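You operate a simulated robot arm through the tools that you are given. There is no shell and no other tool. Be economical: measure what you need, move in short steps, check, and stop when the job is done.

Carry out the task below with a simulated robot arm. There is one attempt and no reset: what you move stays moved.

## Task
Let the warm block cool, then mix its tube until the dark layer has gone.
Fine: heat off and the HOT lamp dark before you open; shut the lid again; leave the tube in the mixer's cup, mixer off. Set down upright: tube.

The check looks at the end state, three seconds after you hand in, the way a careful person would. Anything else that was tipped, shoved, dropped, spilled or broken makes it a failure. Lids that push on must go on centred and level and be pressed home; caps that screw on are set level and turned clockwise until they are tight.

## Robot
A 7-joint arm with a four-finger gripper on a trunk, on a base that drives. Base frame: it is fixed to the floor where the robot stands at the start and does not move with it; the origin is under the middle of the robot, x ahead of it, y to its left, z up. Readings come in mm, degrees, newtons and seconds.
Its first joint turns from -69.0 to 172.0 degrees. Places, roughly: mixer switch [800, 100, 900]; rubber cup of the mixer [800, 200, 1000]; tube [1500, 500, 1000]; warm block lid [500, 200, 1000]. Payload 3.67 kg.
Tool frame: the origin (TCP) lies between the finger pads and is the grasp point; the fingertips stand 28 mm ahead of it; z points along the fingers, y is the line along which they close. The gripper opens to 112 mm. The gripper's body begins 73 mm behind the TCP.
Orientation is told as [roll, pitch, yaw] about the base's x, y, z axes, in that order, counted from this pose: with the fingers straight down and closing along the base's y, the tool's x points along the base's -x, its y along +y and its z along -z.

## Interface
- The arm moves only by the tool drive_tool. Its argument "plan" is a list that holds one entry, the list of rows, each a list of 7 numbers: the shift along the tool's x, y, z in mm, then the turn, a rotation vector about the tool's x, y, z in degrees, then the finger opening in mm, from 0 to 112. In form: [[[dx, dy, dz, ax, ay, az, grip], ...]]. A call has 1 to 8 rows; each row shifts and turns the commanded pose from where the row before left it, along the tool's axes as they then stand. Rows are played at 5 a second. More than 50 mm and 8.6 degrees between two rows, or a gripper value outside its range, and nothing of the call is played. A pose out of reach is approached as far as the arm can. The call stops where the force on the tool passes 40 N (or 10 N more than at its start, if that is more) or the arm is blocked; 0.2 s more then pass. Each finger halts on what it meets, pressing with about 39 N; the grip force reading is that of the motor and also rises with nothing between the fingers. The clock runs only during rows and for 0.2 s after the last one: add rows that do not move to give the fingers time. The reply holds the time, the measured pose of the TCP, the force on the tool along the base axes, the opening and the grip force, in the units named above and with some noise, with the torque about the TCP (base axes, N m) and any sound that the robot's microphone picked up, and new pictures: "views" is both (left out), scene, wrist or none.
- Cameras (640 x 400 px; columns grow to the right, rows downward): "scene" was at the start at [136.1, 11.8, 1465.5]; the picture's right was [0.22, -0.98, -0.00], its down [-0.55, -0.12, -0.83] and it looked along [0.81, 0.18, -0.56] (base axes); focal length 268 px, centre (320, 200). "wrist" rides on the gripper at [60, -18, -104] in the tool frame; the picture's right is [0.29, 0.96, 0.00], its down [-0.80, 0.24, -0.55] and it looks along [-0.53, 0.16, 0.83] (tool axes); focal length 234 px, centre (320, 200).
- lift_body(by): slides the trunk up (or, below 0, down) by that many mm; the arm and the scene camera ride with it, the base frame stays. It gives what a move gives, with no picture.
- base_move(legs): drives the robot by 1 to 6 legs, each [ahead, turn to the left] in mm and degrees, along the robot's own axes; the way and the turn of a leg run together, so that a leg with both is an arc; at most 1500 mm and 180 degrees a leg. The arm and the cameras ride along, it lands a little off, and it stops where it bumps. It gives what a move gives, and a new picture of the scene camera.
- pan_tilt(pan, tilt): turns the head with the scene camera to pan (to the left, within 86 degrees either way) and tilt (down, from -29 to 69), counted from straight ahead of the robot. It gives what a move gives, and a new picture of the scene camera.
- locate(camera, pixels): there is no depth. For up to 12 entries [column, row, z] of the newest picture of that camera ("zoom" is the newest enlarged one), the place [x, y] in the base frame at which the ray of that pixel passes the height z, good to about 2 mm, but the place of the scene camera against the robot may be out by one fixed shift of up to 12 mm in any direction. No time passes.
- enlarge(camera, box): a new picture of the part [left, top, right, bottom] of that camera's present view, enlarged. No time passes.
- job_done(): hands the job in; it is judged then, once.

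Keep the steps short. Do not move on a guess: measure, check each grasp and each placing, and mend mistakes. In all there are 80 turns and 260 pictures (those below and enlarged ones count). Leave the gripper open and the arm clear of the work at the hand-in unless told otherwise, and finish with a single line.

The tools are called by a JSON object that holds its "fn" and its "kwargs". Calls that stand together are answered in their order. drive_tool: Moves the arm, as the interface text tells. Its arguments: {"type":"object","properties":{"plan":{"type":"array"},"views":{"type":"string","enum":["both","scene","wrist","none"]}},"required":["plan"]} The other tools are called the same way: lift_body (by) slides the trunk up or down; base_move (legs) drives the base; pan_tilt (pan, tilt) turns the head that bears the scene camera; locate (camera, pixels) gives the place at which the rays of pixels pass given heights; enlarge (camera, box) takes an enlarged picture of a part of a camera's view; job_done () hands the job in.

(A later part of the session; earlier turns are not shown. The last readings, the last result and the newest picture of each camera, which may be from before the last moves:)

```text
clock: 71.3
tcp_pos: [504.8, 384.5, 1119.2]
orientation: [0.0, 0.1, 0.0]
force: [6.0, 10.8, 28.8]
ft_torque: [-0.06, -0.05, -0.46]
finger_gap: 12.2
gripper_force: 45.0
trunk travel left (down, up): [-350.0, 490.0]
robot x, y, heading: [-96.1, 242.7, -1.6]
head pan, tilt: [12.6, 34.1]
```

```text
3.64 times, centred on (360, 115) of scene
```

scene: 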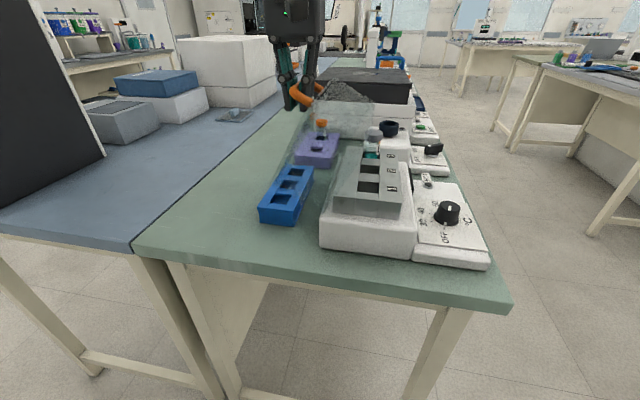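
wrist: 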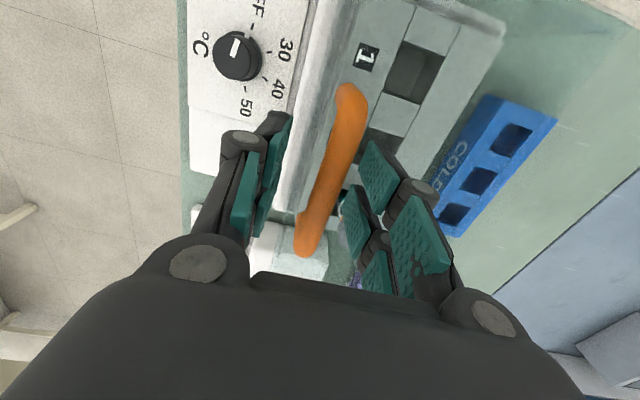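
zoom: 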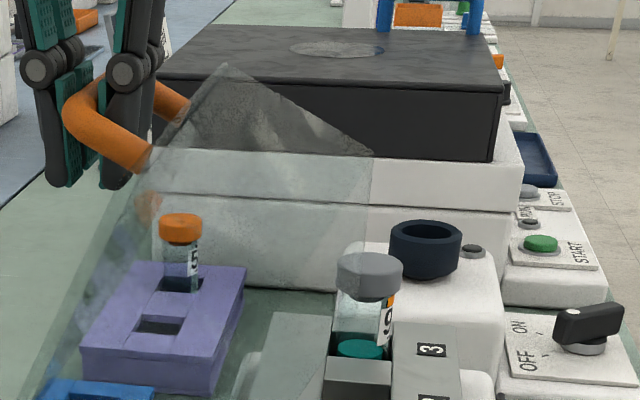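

Lid ≈75–80°. Continue a bit past vertical until it stops.

{"fn": "drive_tool", "kwargs": {"plan": [[[0, 5, 0, 0, 0, 0, 5], [0, 5.4, 2.4, 0, 0, 0, 5], [0, 5.3, 3, 0, 0, 0, 5], [0, 5, 3.4, 0, 0, 0, 5], [0, 4.8, 3.8, 0, 0, 0, 5], [0, 4.6, 4.2, 0, 0, 0, 5], [0, 0, 0, 0, 0, 0, 5]]], "views": "scene"}}

{"fn": "enlarge", "kwargs": {"camera": "scene", "box": [270, 60, 410, 200]}}

```text
clock: 72.9
tcp_pos: [504.8, 415.5, 1104.0]
orientation: [0.2, 0.0, 0.0]
force: [1.9, 17.5, 29.1]
ft_torque: [-0.09, 0.43, -0.52]
finger_gap: 12.2
gripper_force: 44.9
trunk travel left (down, up): [-350.0, 490.0]
robot x, y, heading: [-93.4, 241.6, -1.8]
head pan, tilt: [12.6, 34.1]
```

scene: 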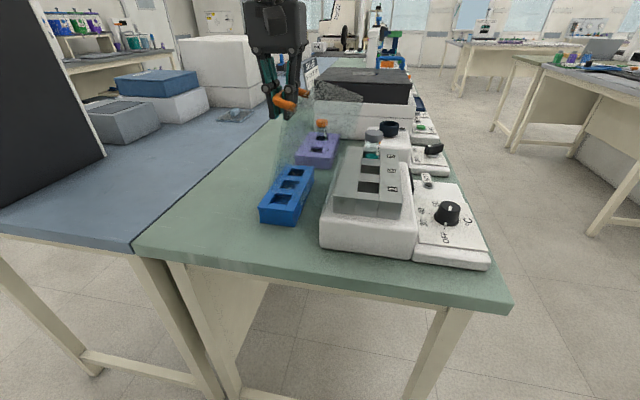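

```text
2.86 times, centred on (340, 130) of scene
```

zoom: 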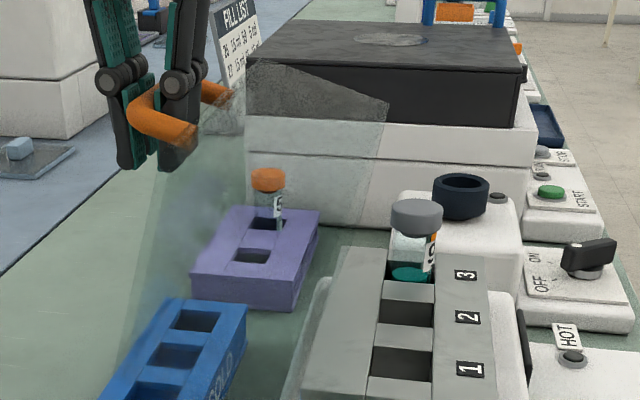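

About 90°. Another ~12°.

{"fn": "drive_tool", "kwargs": {"plan": [[[0, 5, 3, 0, 0, 0, 5], [0, 4.6, 4, 0, 0, 0, 5], [0, 4.4, 4.4, 0, 0, 0, 5], [0, 4.2, 4.6, 0, 0, 0, 5], [0, 3.9, 4.8, 0, 0, 0, 5], [0, 0, 0, 0, 0, 0, 5]]], "views": "scene"}}

{"fn": "enlarge", "kwargs": {"camera": "scene", "box": [270, 60, 410, 200]}}

```text
clock: 74.3
tcp_pos: [508.1, 433.1, 1081.4]
orientation: [0.5, 0.4, -0.2]
force: [-0.3, -6.2, -8.1]
ft_torque: [0.15, -0.87, -0.17]
finger_gap: 13.2
gripper_force: 45.3
trunk travel left (down, up): [-350.0, 490.0]
robot x, y, heading: [-93.6, 245.2, -1.6]
head pan, tilt: [12.6, 34.1]
```

scene: 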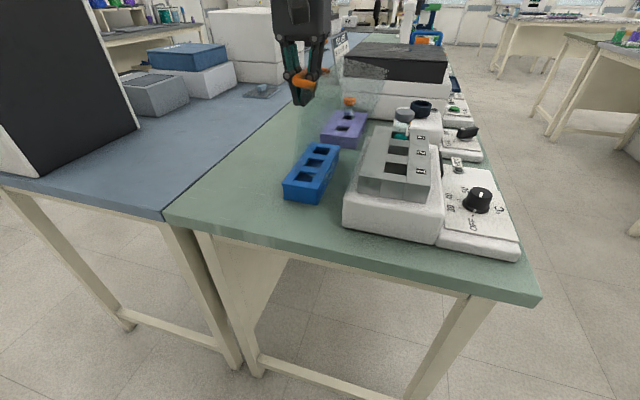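

```text
2.86 times, centred on (340, 130) of scene
```

zoom: 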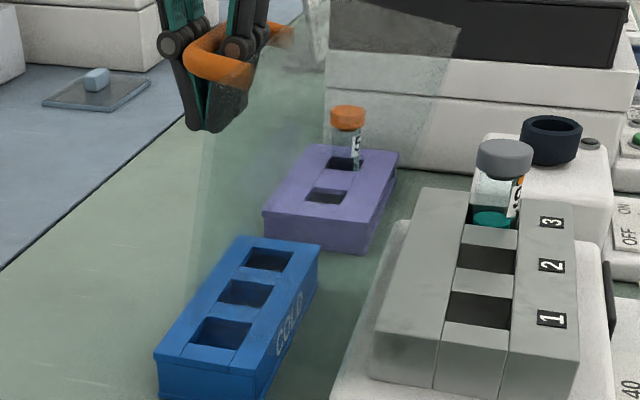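

The lid now pulls away from me (past vertical). Feel for its stop with a few more mm.

{"fn": "drive_tool", "kwargs": {"plan": [[[0, 3, 4, 0, 0, 0, 5], [0, 3, 4.4, 0, 0, 0, 5], [0, 0, 0, 0, 0, 0, 5]]], "views": "scene"}}

```text
clock: 75.1
tcp_pos: [507.6, 439.9, 1075.5]
orientation: [0.7, 0.5, -0.2]
force: [8.8, 4.9, 7.4]
ft_torque: [-0.09, 0.63, 0.01]
finger_gap: 12.7
gripper_force: 45.1
trunk travel left (down, up): [-350.0, 490.0]
robot x, y, heading: [-90.5, 240.1, -1.3]
head pan, tilt: [12.6, 34.1]
```

scene: 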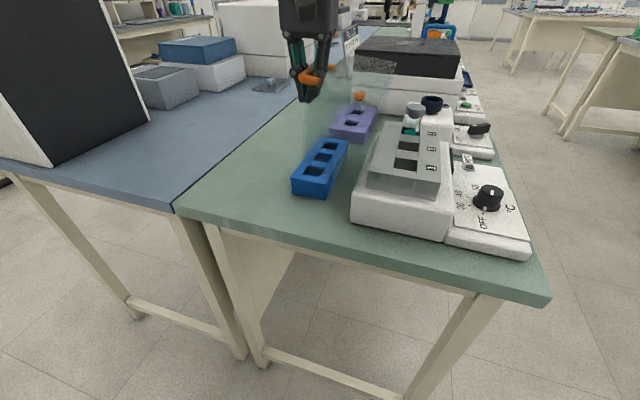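

Loosen the fingers to 30 mm, staying around the bar, and see whether the lid stays.

{"fn": "drive_tool", "kwargs": {"plan": [[[0, 0, 0, 0, 0, 0, 24], [0, 0, 0, 0, 0, 0, 40], [0, 0, 0, 0, 0, 0, 40], [0, 0, 0, 0, 0, 0, 40]]], "views": "both"}}

{"fn": "enlarge", "kwargs": {"camera": "scene", "box": [270, 20, 420, 170]}}

```text
clock: 76.1
tcp_pos: [507.4, 441.7, 1075.6]
orientation: [0.6, 0.5, -0.3]
force: [1.4, 5.6, 3.3]
ft_torque: [-0.1, -0.01, 0.05]
finger_gap: 37.3
gripper_force: 0.1
trunk travel left (down, up): [-350.0, 490.0]
robot x, y, heading: [-93.7, 242.3, -1.5]
head pan, tilt: [12.6, 34.1]
```

scene: 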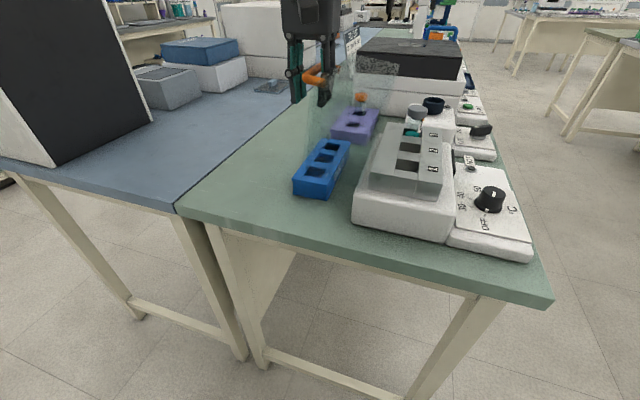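
wrist: 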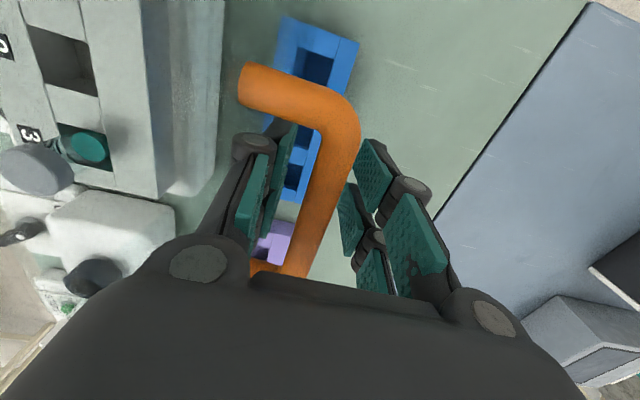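

```text
2.67 times, centred on (345, 95) of scene
```

zoom: 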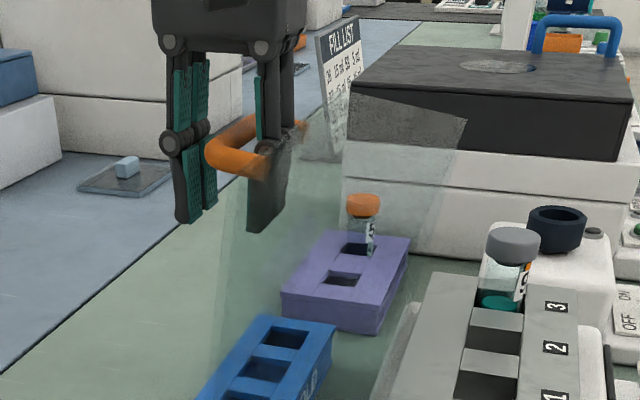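

Inner finger lightly touches the lid; the lid stays. Ease to 32 mm and rise straight up.

{"fn": "drive_tool", "kwargs": {"plan": [[[0, 1, 0, 0, 0, 0, 30], [0, 0, -10, 0, 0, 0, 30], [0, 0, -15, 0, 0, 0, 30], [0, 0, -20, 0, 0, 0, 30], [0, 0, -30, 0, 0, 0, 30]]], "views": "both"}}

{"fn": "enlarge", "kwargs": {"camera": "scene", "box": [260, 20, 430, 170]}}

```text
clock: 77.3
tcp_pos: [508.4, 440.0, 1149.7]
orientation: [0.6, 0.5, -0.2]
force: [0.2, -1.0, 0.3]
ft_torque: [0.0, -0.01, 0.0]
finger_gap: 30.1
gripper_force: 0.0
trunk travel left (down, up): [-350.0, 490.0]
robot x, y, heading: [-92.1, 241.4, -1.8]
head pan, tilt: [12.6, 34.1]
```

scene: 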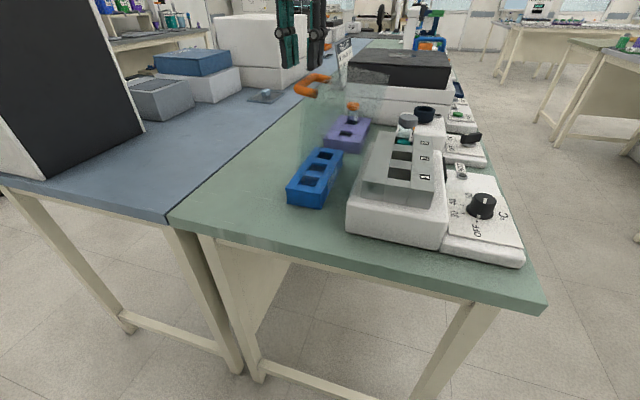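
wrist: 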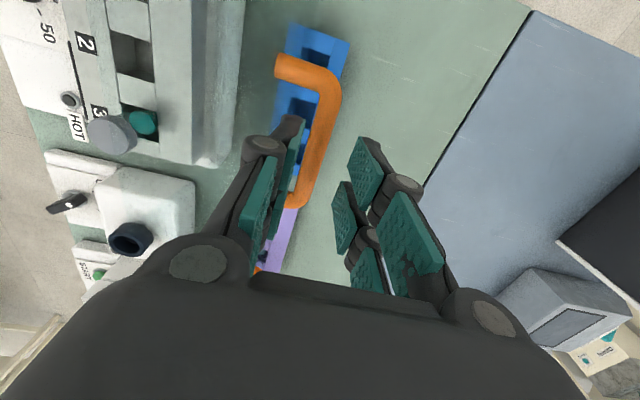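

```text
2.67 times, centred on (345, 95) of scene
```

zoom: 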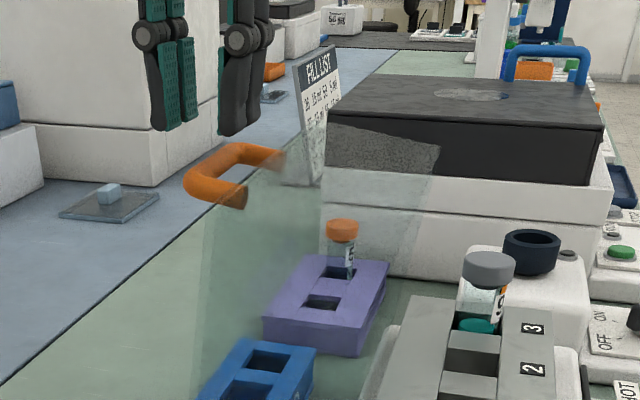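

Lid stands open by itself. Measure the tube's cap and mixer parts from the wrist view.

{"fn": "locate", "kwargs": {"camera": "wrist", "pixels": [[110, 134, 1030], [110, 134, 1045], [141, 122, 1000], [133, 238, 985], [66, 203, 930]]}}

{"fn": "drive_tool", "kwargs": {"plan": [[[0, 0, -40, 0, 0, 0, 60], [0, -40, -15, 0, 0, 0, 60], [0, -40, 0, 0, 0, 0, 60], [-5, -40, 0, -0.6, 0, 0, 60], [-10, -40, 0, 0, 0, 0, 60], [-10, -40, 0, 0, 0, 0, 60], [0, 0, 0, 0, 0, 0, 60]]]}}

{"fn": "enlarge", "kwargs": {"camera": "wrist", "box": [280, 60, 440, 240]}}

{"fn": "enlarge", "kwargs": {"camera": "scene", "box": [330, 80, 450, 190]}}

```text
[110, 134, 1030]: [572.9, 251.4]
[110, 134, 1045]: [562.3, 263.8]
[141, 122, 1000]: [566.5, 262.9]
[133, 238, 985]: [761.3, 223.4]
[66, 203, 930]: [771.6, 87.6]
```

```text
clock: 78.9
tcp_pos: [531.2, 240.7, 1202.1]
orientation: [0.6, 0.1, 0.0]
force: [0.9, 0.4, 0.1]
ft_torque: [-0.02, -0.03, -0.04]
finger_gap: 59.8
gripper_force: 0.1
trunk travel left (down, up): [-350.0, 490.0]
robot x, y, heading: [-92.3, 246.9, -1.5]
head pan, tilt: [12.6, 34.1]
```

scene: 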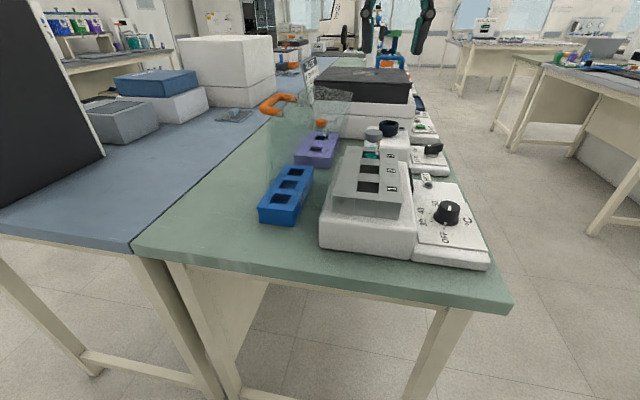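
wrist: 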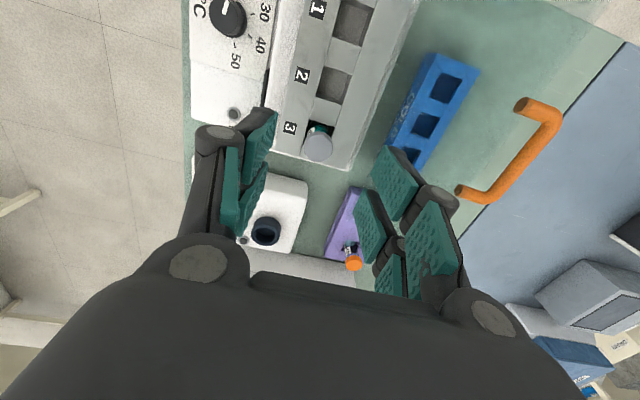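

```text
2.22 times, centred on (360, 150) of wrist
```

zoom: 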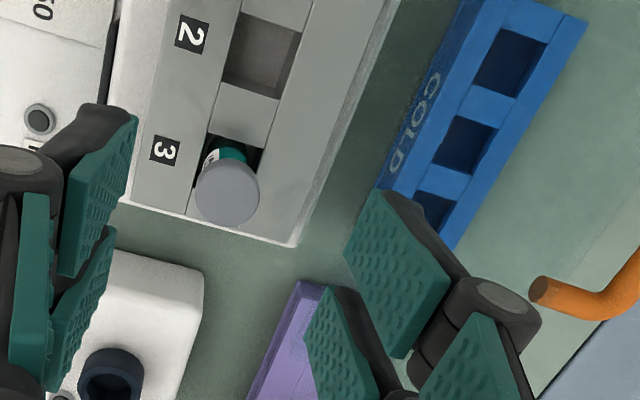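

```text
3.64 times, centred on (390, 135) of scene
```

zoom: 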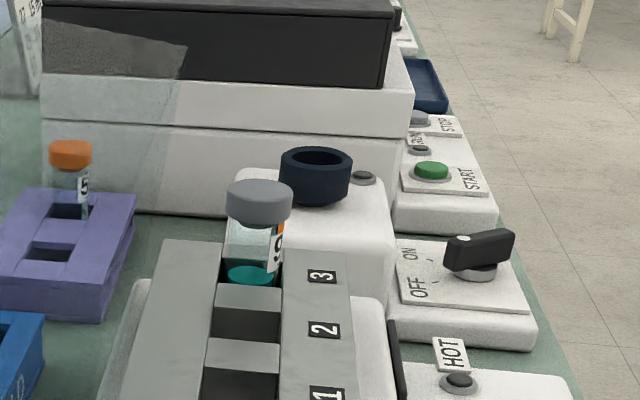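

{"fn": "locate", "kwargs": {"camera": "wrist", "pixels": [[318.2, 147, 1030], [318.2, 147, 1045], [318.2, 147, 1060], [265, 231, 985], [265, 231, 1000], [312, 128, 1000]]}}

{"fn": "locate", "kwargs": {"camera": "scene", "pixels": [[373, 133, 1030], [373, 133, 1045], [373, 133, 1060], [389, 125, 985], [389, 125, 1000]]}}

```text
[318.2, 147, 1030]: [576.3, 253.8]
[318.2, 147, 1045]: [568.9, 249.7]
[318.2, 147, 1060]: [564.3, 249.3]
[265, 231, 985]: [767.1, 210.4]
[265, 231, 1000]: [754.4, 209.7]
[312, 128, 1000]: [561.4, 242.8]
```

```text
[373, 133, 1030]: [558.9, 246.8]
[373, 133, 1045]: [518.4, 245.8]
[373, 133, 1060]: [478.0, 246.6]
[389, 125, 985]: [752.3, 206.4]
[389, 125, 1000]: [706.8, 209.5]
```

Cap top ≈ (574, 252, 1032). Move above it and lower to TCP ≈ 1060 for a check.

{"fn": "drive_tool", "kwargs": {"plan": [[[-42.8, 11.5, 0, 0.6, 0, 0, 60], [0, 0, 40, 0, 0, 0, 60], [0, 0, 40, 0, 0, 0, 60], [0, 0, 30, 0, 0, 0, 60], [0, 0, 25, 0, 0, 0, 60], [0, 0, 0, 0, 0, 0, 60]]]}}

{"fn": "enlarge", "kwargs": {"camera": "scene", "box": [320, 70, 440, 180]}}

```text
clock: 80.3
tcp_pos: [575.4, 253.4, 1068.4]
orientation: [0.1, 0.2, -0.1]
force: [0.2, -0.2, -0.7]
ft_torque: [0.01, 0.01, -0.02]
finger_gap: 60.1
gripper_force: 0.1
trunk travel left (down, up): [-350.0, 490.0]
robot x, y, heading: [-90.1, 243.8, -1.7]
head pan, tilt: [12.6, 34.1]
```

scene: 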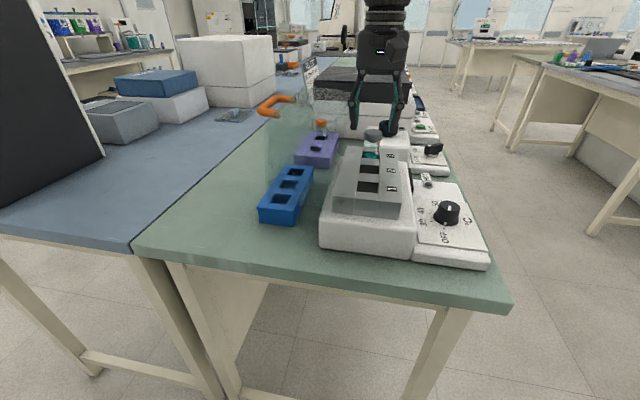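
wrist: 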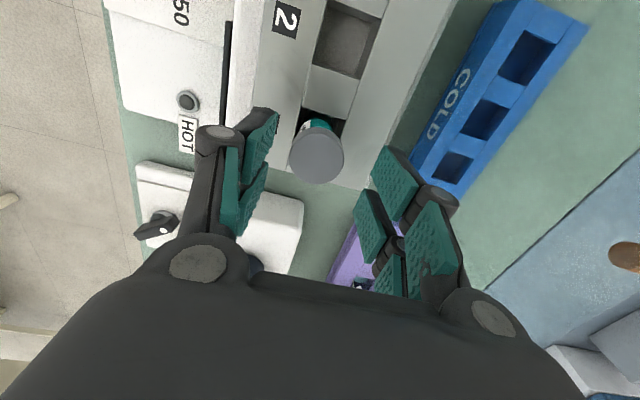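

```text
3.64 times, centred on (380, 125) of scene
```

zoom: 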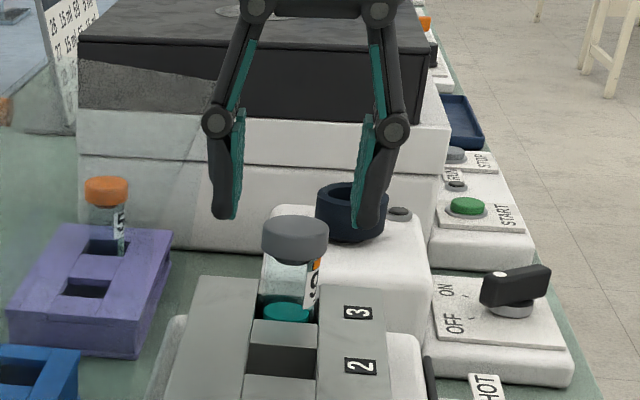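

Centred within ~2–3 mm. Small correction and lower to TCP ≈ 1036 (tips ≈ 1008).

{"fn": "drive_tool", "kwargs": {"plan": [[[2.5, -2, 12, 0, 0, 0, 60], [0, 0, 12, 0, 0, 0, 60], [0, 0, 8, 0, 0, 0, 60], [0, 0, 0, 0, 0, 0, 60]]]}}

{"fn": "enlarge", "kwargs": {"camera": "scene", "box": [330, 90, 430, 180]}}

{"fn": "enlarge", "kwargs": {"camera": "wrist", "box": [220, 80, 440, 240]}}

```text
clock: 81.3
tcp_pos: [572.7, 254.4, 1035.0]
orientation: [-0.1, 0.1, 0.1]
force: [-0.2, 0.2, 0.5]
ft_torque: [-0.01, 0.0, -0.03]
finger_gap: 60.0
gripper_force: 0.0
trunk travel left (down, up): [-350.0, 490.0]
robot x, y, heading: [-90.9, 236.5, -1.4]
head pan, tilt: [12.6, 34.1]
```

scene: 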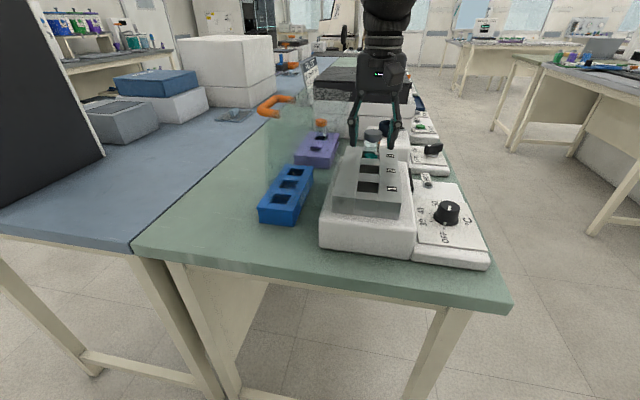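
wrist: 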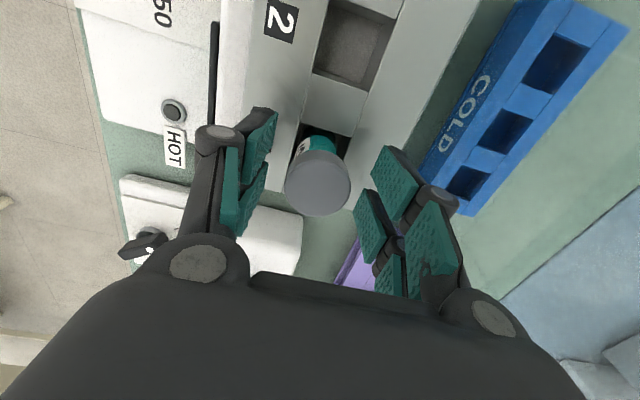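

```text
4.44 times, centred on (380, 135) of scene
```

zoom: 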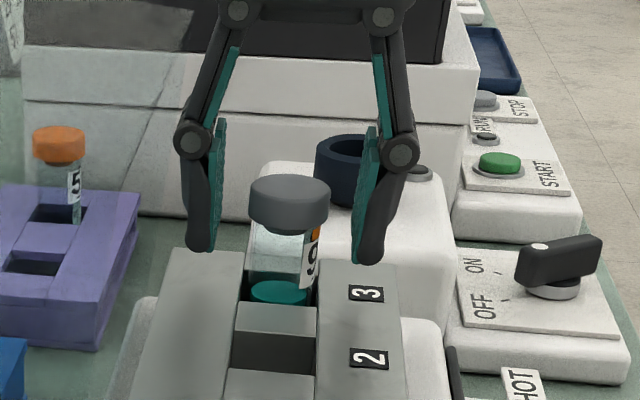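

```text
2.50 times, centred on (330, 160) of wrist
```

zoom: 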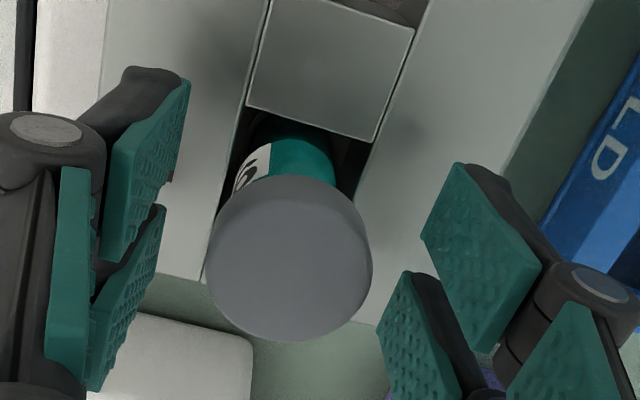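

Cap is between the pads. Close on it.

{"fn": "drive_tool", "kwargs": {"plan": [[[0, 0, 0, 0, 0, 0, 40], [0, 0, 0, 0, 0, 0, 20], [0, 0, 0, 0, 0, 0, 20], [0, 0, 0, 0, 0, 0, 20]]]}}

{"fn": "enlarge", "kwargs": {"camera": "scene", "box": [330, 90, 430, 180]}}

```text
clock: 82.3
tcp_pos: [572.6, 253.6, 1034.9]
orientation: [0.0, 0.2, 0.0]
force: [-0.4, 0.0, 0.3]
ft_torque: [-0.02, -0.03, -0.01]
finger_gap: 32.5
gripper_force: 39.3
trunk travel left (down, up): [-350.0, 490.0]
robot x, y, heading: [-92.0, 242.6, -1.5]
head pan, tilt: [12.6, 34.1]
```

scene: 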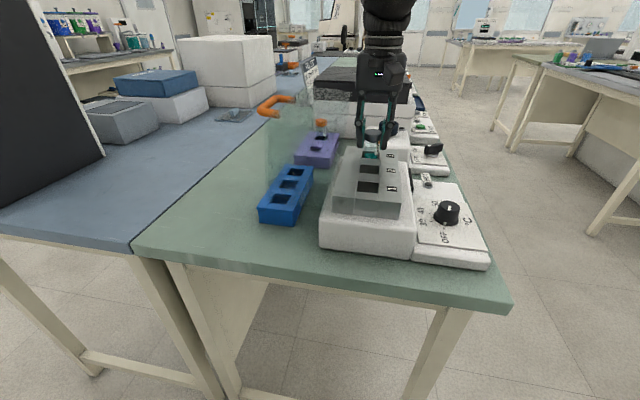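
wrist: 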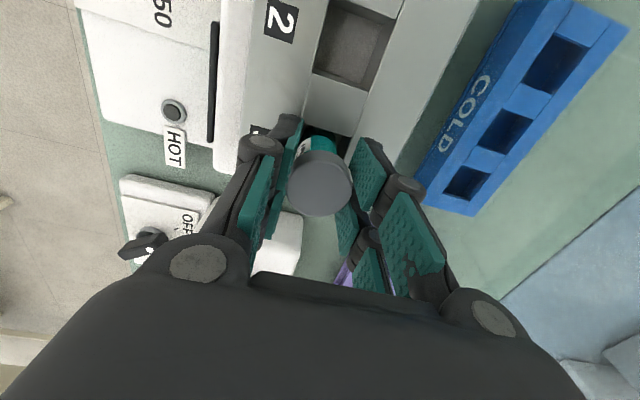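

```text
4.44 times, centred on (380, 135) of scene
```

zoom: 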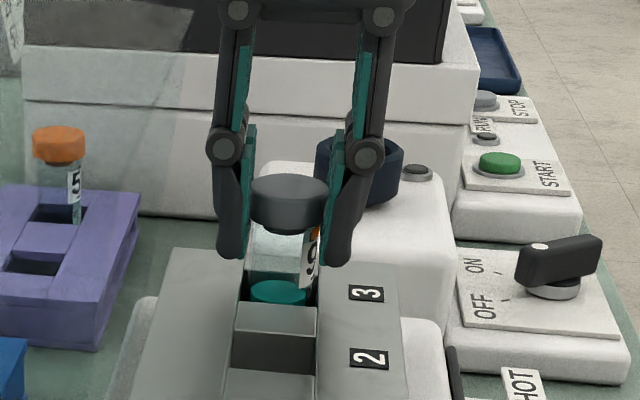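

Held on the cap, 32.5 mm. Lift straight up 120 mm and inspect.

{"fn": "drive_tool", "kwargs": {"plan": [[[0, 0, -10, 0, 0, 0, 20], [0, 0, -20, 0, 0, 0, 20], [0, 0, -25, 0, 0, 0, 20], [0, 0, -25, 0, 0, 0, 20], [0, 0, -25, 0, 0, 0, 20], [0, 0, -15, 0, 0, 0, 20], [0, 0, 0, 0, 0, 0, 20]]]}}

{"fn": "enlarge", "kwargs": {"camera": "scene", "box": [310, 40, 450, 170]}}

{"fn": "enlarge", "kwargs": {"camera": "scene", "box": [360, 75, 400, 125]}}

```text
clock: 83.9
tcp_pos: [570.6, 250.3, 1155.1]
orientation: [0.0, 0.2, 0.0]
force: [-1.1, 0.5, -0.2]
ft_torque: [-0.01, 0.02, 0.02]
finger_gap: 32.3
gripper_force: 38.8
trunk travel left (down, up): [-350.0, 490.0]
robot x, y, heading: [-91.7, 243.9, -1.7]
head pan, tilt: [12.6, 34.1]
```

scene: 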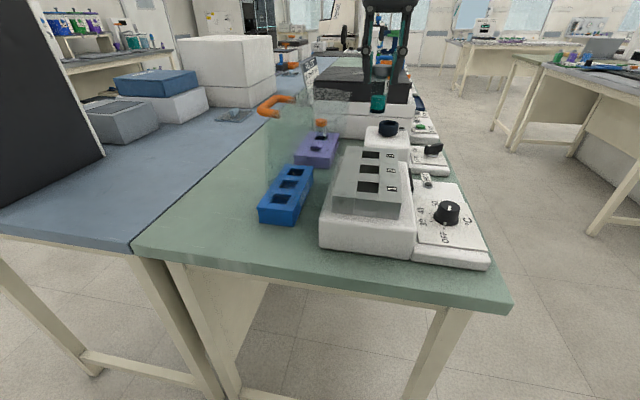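
wrist: 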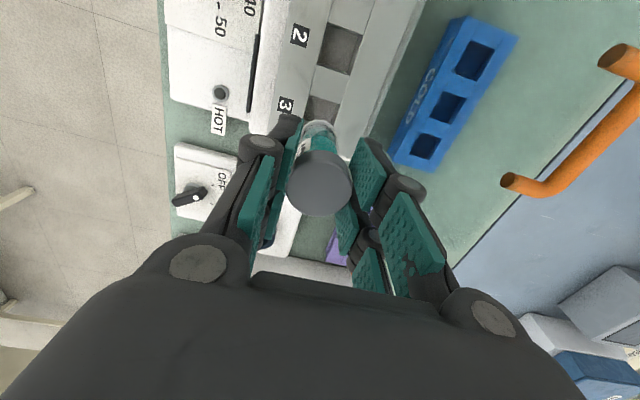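

```text
3.08 times, centred on (380, 105) of scene
```

zoom: 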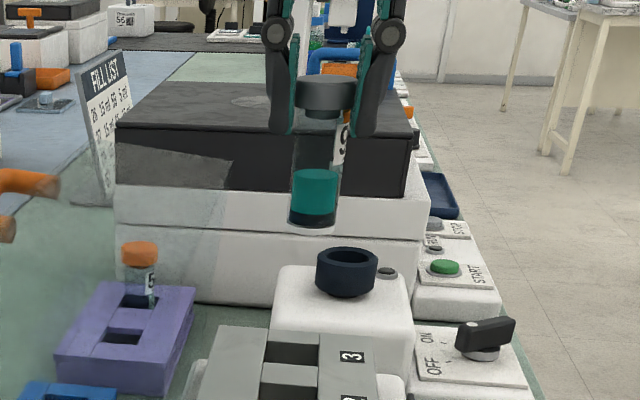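

```text
8.00 times, centred on (380, 100) of scene
```

zoom: 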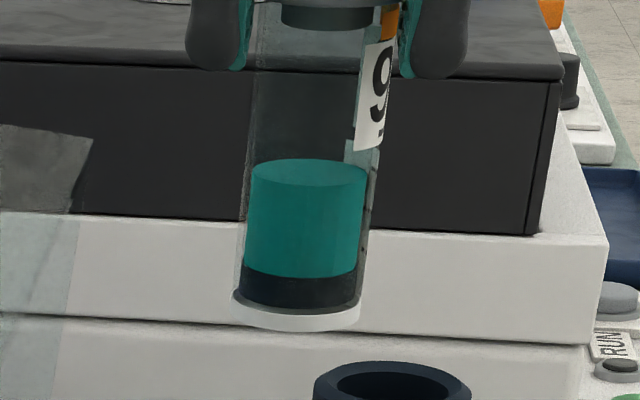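

Dark layer at the bottom is visible: right tube. I measure the tube's bottom height, then carry it over the cup at height.

{"fn": "locate", "kwargs": {"camera": "scene", "pixels": [[377, 115, 1040], [377, 115, 1055], [377, 115, 1070], [381, 71, 1140], [381, 71, 1155], [389, 124, 975], [389, 124, 985]]}}

{"fn": "drive_tool", "kwargs": {"plan": [[[-40, -8, -4, 0, 0, 0, 20], [-40, -8, -4, 0, 0, 0, 20], [-40, -8, -4, 0, 0, 0, 20], [-40, -8, -4, 0, 0, 0, 20], [-40, -7, -4, 0, 0, 0, 20], [0, 0, 0, 0, 0, 0, 20]]]}}

{"fn": "enlarge", "kwargs": {"camera": "scene", "box": [340, 40, 440, 160]}}

{"fn": "enlarge", "kwargs": {"camera": "wrist", "box": [220, 60, 420, 260]}}

```text
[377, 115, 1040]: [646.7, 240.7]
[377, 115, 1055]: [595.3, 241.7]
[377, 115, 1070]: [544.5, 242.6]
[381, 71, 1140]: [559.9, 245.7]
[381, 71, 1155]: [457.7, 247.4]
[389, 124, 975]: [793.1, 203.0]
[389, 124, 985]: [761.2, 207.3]
```

```text
clock: 85.3
tcp_pos: [771.3, 213.9, 1176.1]
orientation: [0.0, 0.1, 0.0]
force: [0.0, 0.4, 0.3]
ft_torque: [-0.04, -0.05, 0.0]
finger_gap: 32.3
gripper_force: 39.5
trunk travel left (down, up): [-350.0, 490.0]
robot x, y, heading: [-89.3, 244.2, -1.6]
head pan, tilt: [12.6, 34.1]
```

scene: 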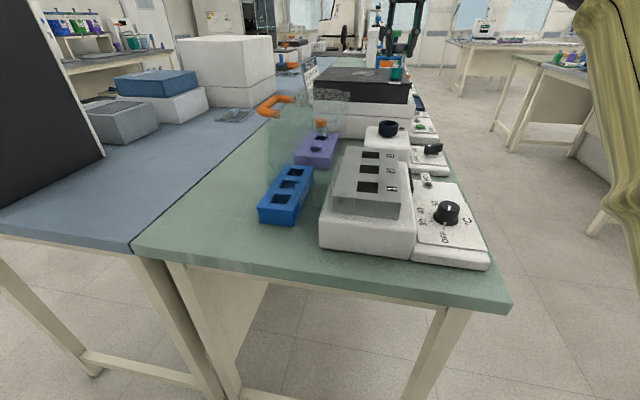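
wrist: 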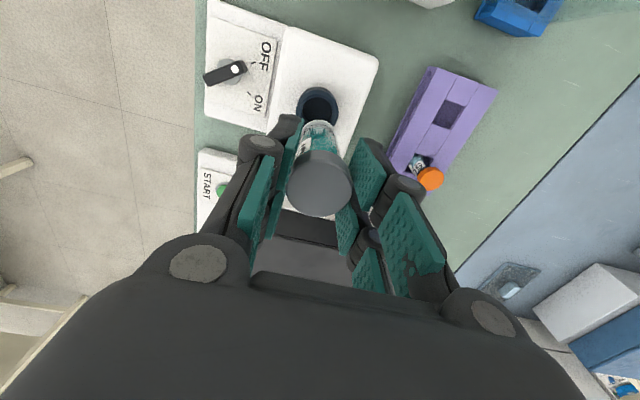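

```text
3.33 times, centred on (390, 100) of scene
```

zoom: 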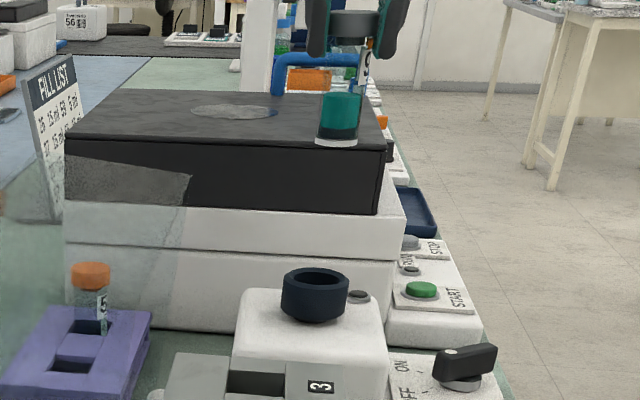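

```text
2.00 times, centred on (320, 160) of wrist
```

zoom: 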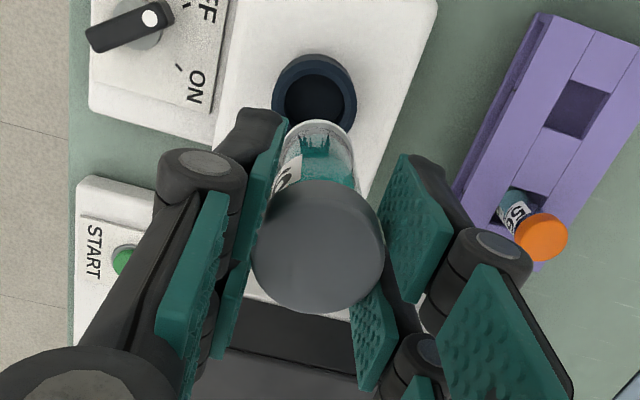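

{"fn": "locate", "kwargs": {"camera": "wrist", "pixels": [[316.5, 105, 965], [316.5, 105, 975], [316.5, 105, 985], [237, 70, 930], [237, 70, 945], [226, 72, 935]]}}

{"fn": "enlarge", "kwargs": {"camera": "wrist", "box": [190, 20, 350, 130]}}

```text
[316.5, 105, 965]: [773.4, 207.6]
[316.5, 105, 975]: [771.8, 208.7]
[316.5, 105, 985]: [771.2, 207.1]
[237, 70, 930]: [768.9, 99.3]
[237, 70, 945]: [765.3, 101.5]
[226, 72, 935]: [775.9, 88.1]
```

```text
3.64 times, centred on (270, 75) of wrist
```

zoom: 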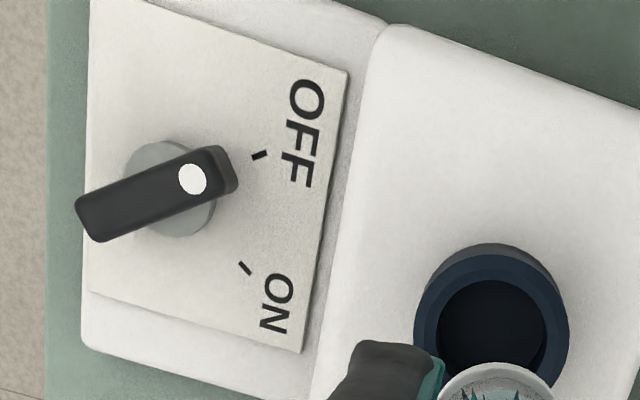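

{"fn": "locate", "kwargs": {"camera": "zoom", "pixels": [[492, 330, 975], [434, 320, 975], [548, 330, 975], [492, 280, 975], [170, 190, 925], [158, 192, 950], [194, 179, 955], [258, 156, 920], [245, 268, 920]]}}

```text
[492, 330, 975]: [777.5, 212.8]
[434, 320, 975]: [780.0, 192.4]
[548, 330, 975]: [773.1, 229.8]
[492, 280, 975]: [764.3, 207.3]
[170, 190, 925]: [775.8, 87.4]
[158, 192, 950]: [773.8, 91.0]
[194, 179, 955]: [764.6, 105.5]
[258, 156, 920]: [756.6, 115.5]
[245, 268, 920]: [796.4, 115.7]
```

Cup centre ≈ (778, 212, 975). Align and lower until the tube bottom is ~20 mm above the rim.

{"fn": "drive_tool", "kwargs": {"plan": [[[-6.7, -2, 10, 0, 0, 0, 20], [0, 0, 25, 0, 0, 0, 20], [0, 0, 25, 0, 0, 0, 20], [0, 0, 20, 0, 0, 0, 20], [0, 0, 0, 0, 0, 0, 20]]]}}

{"fn": "enlarge", "kwargs": {"camera": "scene", "box": [350, 60, 430, 150]}}

{"fn": "enlarge", "kwargs": {"camera": "wrist", "box": [240, 60, 400, 220]}}

```text
clock: 86.5
tcp_pos: [778.9, 213.4, 1095.8]
orientation: [0.0, 0.1, 0.0]
force: [0.4, -0.1, 0.1]
ft_torque: [0.02, 0.01, -0.01]
finger_gap: 32.3
gripper_force: 39.3
trunk travel left (down, up): [-350.0, 490.0]
robot x, y, heading: [-90.0, 238.9, -1.7]
head pan, tilt: [12.6, 34.1]
```

scene: 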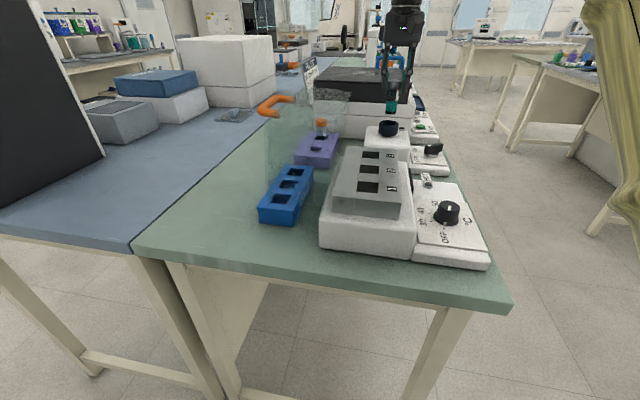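
wrist: 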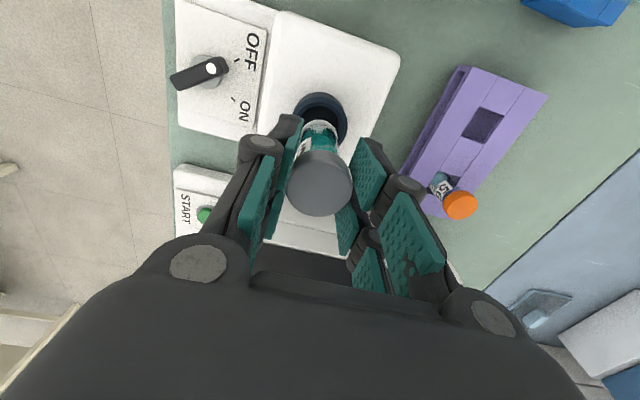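

```text
4.44 times, centred on (390, 105) of scene
```

zoom: 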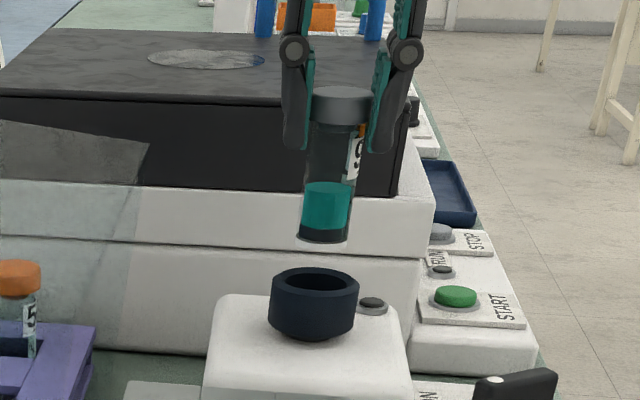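

```text
2.50 times, centred on (320, 140) of wrist
```

zoom: 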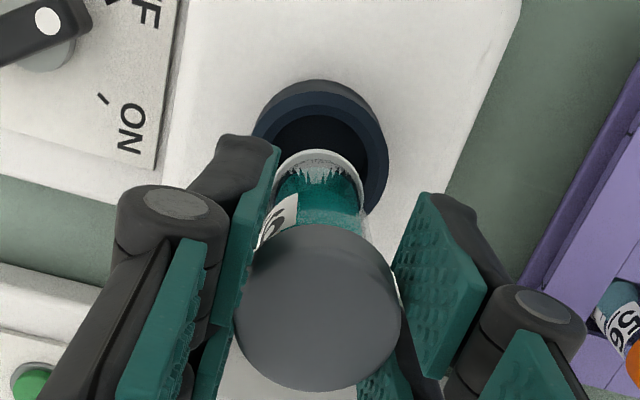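

{"fn": "locate", "kwargs": {"camera": "zoom", "pixels": [[252, 138, 975], [388, 138, 975], [318, 80, 975], [318, 80, 965], [272, 140, 975], [365, 140, 975], [316, 115, 975], [320, 196, 1005], [320, 151, 1005], [320, 151, 1015]]}}

{"fn": "enlarge", "kwargs": {"camera": "wrist", "box": [280, 80, 360, 150]}}

```text
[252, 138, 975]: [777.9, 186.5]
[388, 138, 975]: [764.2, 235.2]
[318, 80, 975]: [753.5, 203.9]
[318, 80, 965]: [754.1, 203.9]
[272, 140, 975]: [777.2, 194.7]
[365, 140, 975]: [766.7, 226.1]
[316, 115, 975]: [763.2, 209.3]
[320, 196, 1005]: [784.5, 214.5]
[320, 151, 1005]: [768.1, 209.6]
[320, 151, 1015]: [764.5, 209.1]
```

```text
5.71 times, centred on (320, 115) of wrist
```

zoom: 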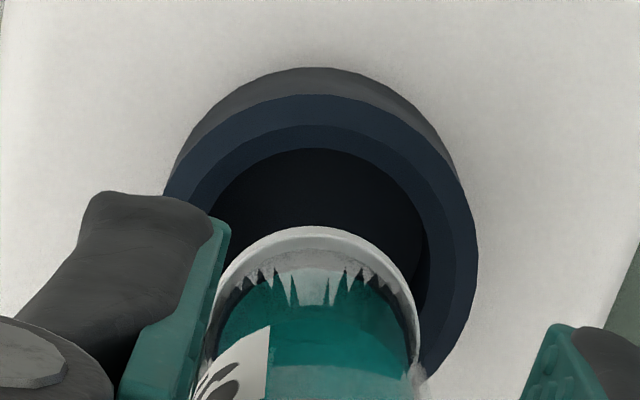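

{"fn": "locate", "kwargs": {"camera": "zoom", "pixels": [[321, 227, 975], [321, 227, 965], [321, 95, 975], [165, 205, 975], [477, 245, 975], [320, 125, 975], [424, 250, 960]]}}

```text
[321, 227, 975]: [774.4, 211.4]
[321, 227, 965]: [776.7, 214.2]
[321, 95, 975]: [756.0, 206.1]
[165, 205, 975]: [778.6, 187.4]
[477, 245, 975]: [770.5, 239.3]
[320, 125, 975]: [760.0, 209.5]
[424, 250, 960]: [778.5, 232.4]
```

Aligned within ~3 mm. Correct by (−2, +1) and lower gently 30 mm.

{"fn": "drive_tool", "kwargs": {"plan": [[[2, 1, 0, 0, 0, 0, 20], [0, 0, 10, 0, 0, 0, 20], [0, 0, 8, 0, 0, 0, 20], [0, 0, 6, 0, 0, 0, 20], [0, 0, 6, 0, 0, 0, 20], [0, 0, 0, 0, 0, 0, 20]]]}}

{"fn": "enlarge", "kwargs": {"camera": "scene", "box": [350, 70, 430, 150]}}

{"fn": "enlarge", "kwargs": {"camera": "wrist", "box": [280, 80, 360, 150]}}

```text
clock: 87.9
tcp_pos: [775.5, 213.5, 1065.2]
orientation: [0.1, 0.2, -0.1]
force: [0.5, 0.9, 0.7]
ft_torque: [0.03, -0.01, 0.03]
finger_gap: 32.2
gripper_force: 39.3
trunk travel left (down, up): [-350.0, 490.0]
robot x, y, heading: [-93.1, 242.0, -1.3]
head pan, tilt: [12.6, 34.1]
```

scene: 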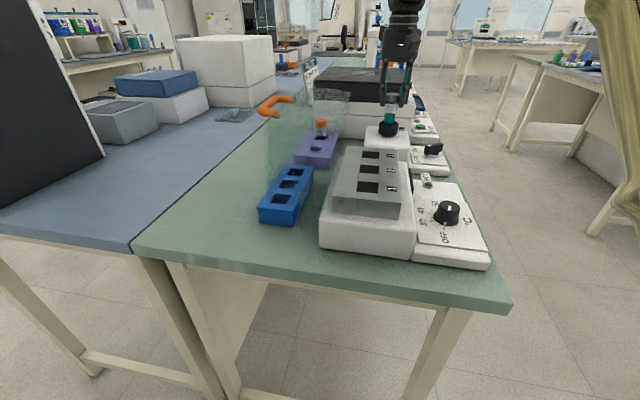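
wrist: 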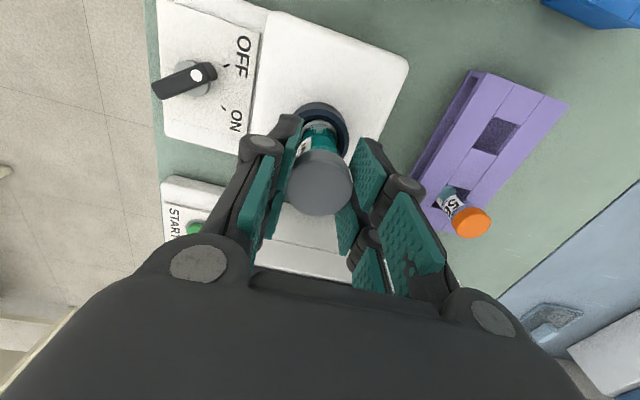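

```text
5.00 times, centred on (390, 110) of scene
```

zoom: 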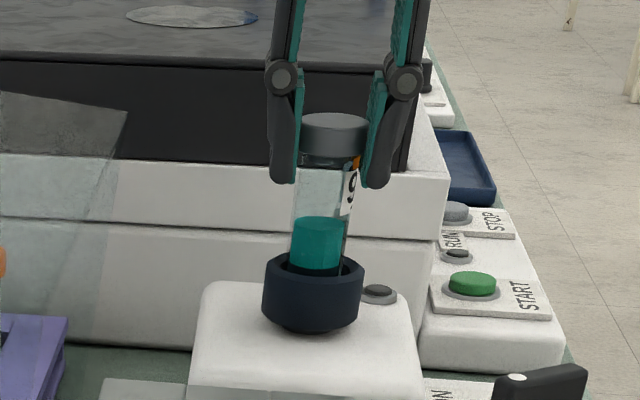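

```text
5.71 times, centred on (320, 115) of wrist
```

zoom: 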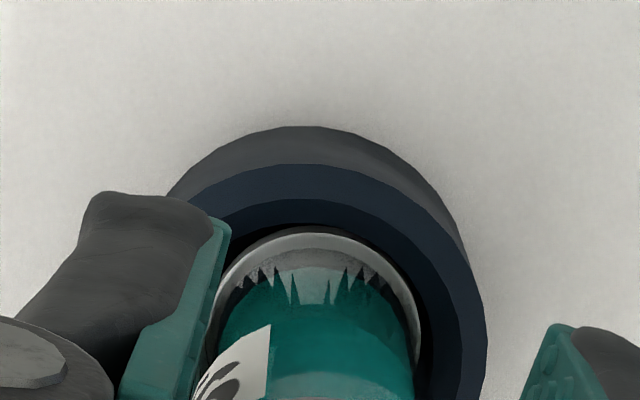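

Tube bottom is inside the cup. Shift +1.5 mm in y and lower slowly to feel the floor.

{"fn": "drive_tool", "kwargs": {"plan": [[[0, 1.5, 4, 0, 0, 0, 20], [0, 0, 4, 0, 0, 0, 20], [0, 0, 4, 0, 0, 0, 20], [0, 0, 4, 0, 0, 0, 20], [0, 0, 0, 0, 0, 0, 20]]], "views": "scene"}}

{"fn": "enlarge", "kwargs": {"camera": "scene", "box": [350, 70, 430, 150]}}

```text
clock: 89.1
tcp_pos: [775.3, 213.5, 1048.9]
orientation: [0.0, 0.2, 0.0]
force: [1.8, 0.3, 1.4]
ft_torque: [0.01, -0.13, 0.01]
finger_gap: 32.0
gripper_force: 39.1
trunk travel left (down, up): [-350.0, 490.0]
robot x, y, heading: [-91.3, 236.8, -1.6]
head pan, tilt: [12.6, 34.1]
```

scene: 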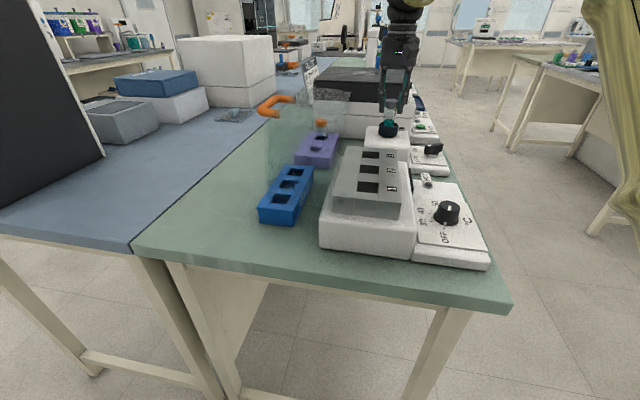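

```text
5.00 times, centred on (390, 110) of scene
```

zoom: 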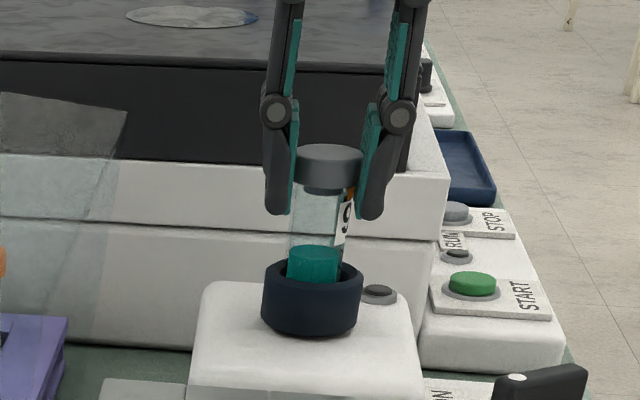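

Slight contact in x; ease +1 mm in x and continue down in 3 mm steps.

{"fn": "drive_tool", "kwargs": {"plan": [[[-1, 0, 3, 0, 0, 0, 20], [0, 0, 3, 0, 0, 0, 20], [0, 0, 3, 0, 0, 0, 20], [0, 0, 0, 0, 0, 0, 20]]], "views": "none"}}

{"fn": "drive_tool", "kwargs": {"plan": [[[0, 0, 2, 0, 0, 0, 20], [0, 0, 2, 0, 0, 0, 20], [0, 0, 0, 0, 0, 0, 20]]], "views": "none"}}

```text
clock: 90.1
tcp_pos: [775.9, 213.8, 1042.8]
orientation: [0.1, -0.1, -0.1]
force: [5.4, -0.2, 27.4]
ft_torque: [0.02, -0.26, -0.01]
finger_gap: 32.1
gripper_force: 38.7
trunk travel left (down, up): [-350.0, 490.0]
robot x, y, heading: [-93.2, 242.1, -1.3]
head pan, tilt: [12.6, 34.1]
```

```text
clock: 90.9
tcp_pos: [775.4, 213.6, 1037.6]
orientation: [0.0, 0.0, 0.0]
force: [4.8, 1.6, 27.4]
ft_torque: [0.04, -0.08, 0.0]
finger_gap: 31.5
gripper_force: 39.5
trunk travel left (down, up): [-350.0, 490.0]
robot x, y, heading: [-91.6, 242.1, -1.6]
head pan, tilt: [12.6, 34.1]
```

27 N downward resistance: near the floor or wedge. Look.

{"fn": "drive_tool", "kwargs": {"plan": [[[0, 0, 0, 0, 0, 0, 20]]], "views": "both"}}

{"fn": "enlarge", "kwargs": {"camera": "scene", "box": [350, 70, 430, 150]}}

{"fn": "enlarge", "kwargs": {"camera": "wrist", "box": [260, 80, 380, 220]}}

```text
clock: 91.3
tcp_pos: [775.4, 212.4, 1037.3]
orientation: [0.0, 0.1, 0.0]
force: [4.0, 1.5, 24.7]
ft_torque: [0.02, -0.07, 0.0]
finger_gap: 31.6
gripper_force: 38.6
trunk travel left (down, up): [-350.0, 490.0]
robot x, y, heading: [-92.2, 242.4, -1.6]
head pan, tilt: [12.6, 34.1]
```

scene: 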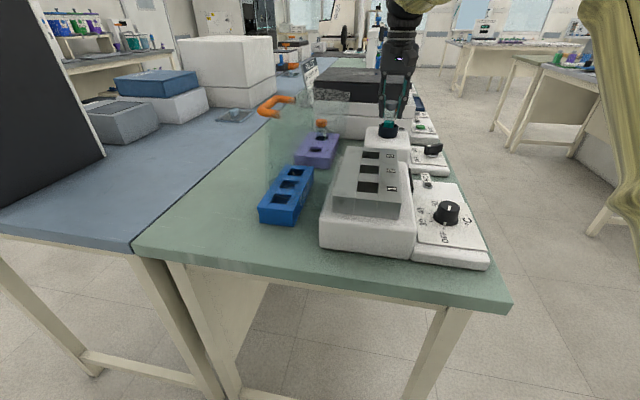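
wrist: 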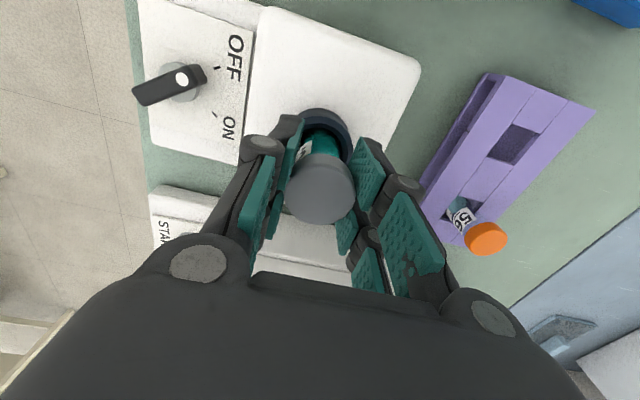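

```text
5.00 times, centred on (390, 110) of scene
```

zoom: 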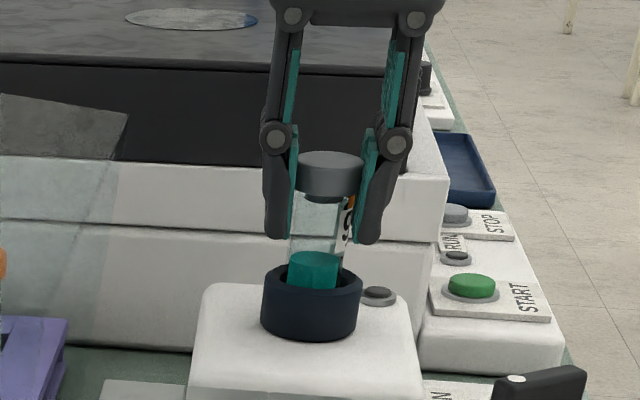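

```text
2.86 times, centred on (320, 150) of wrist
```

zoom: 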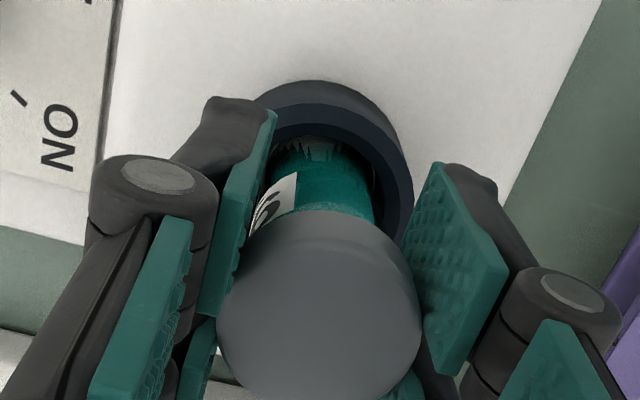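

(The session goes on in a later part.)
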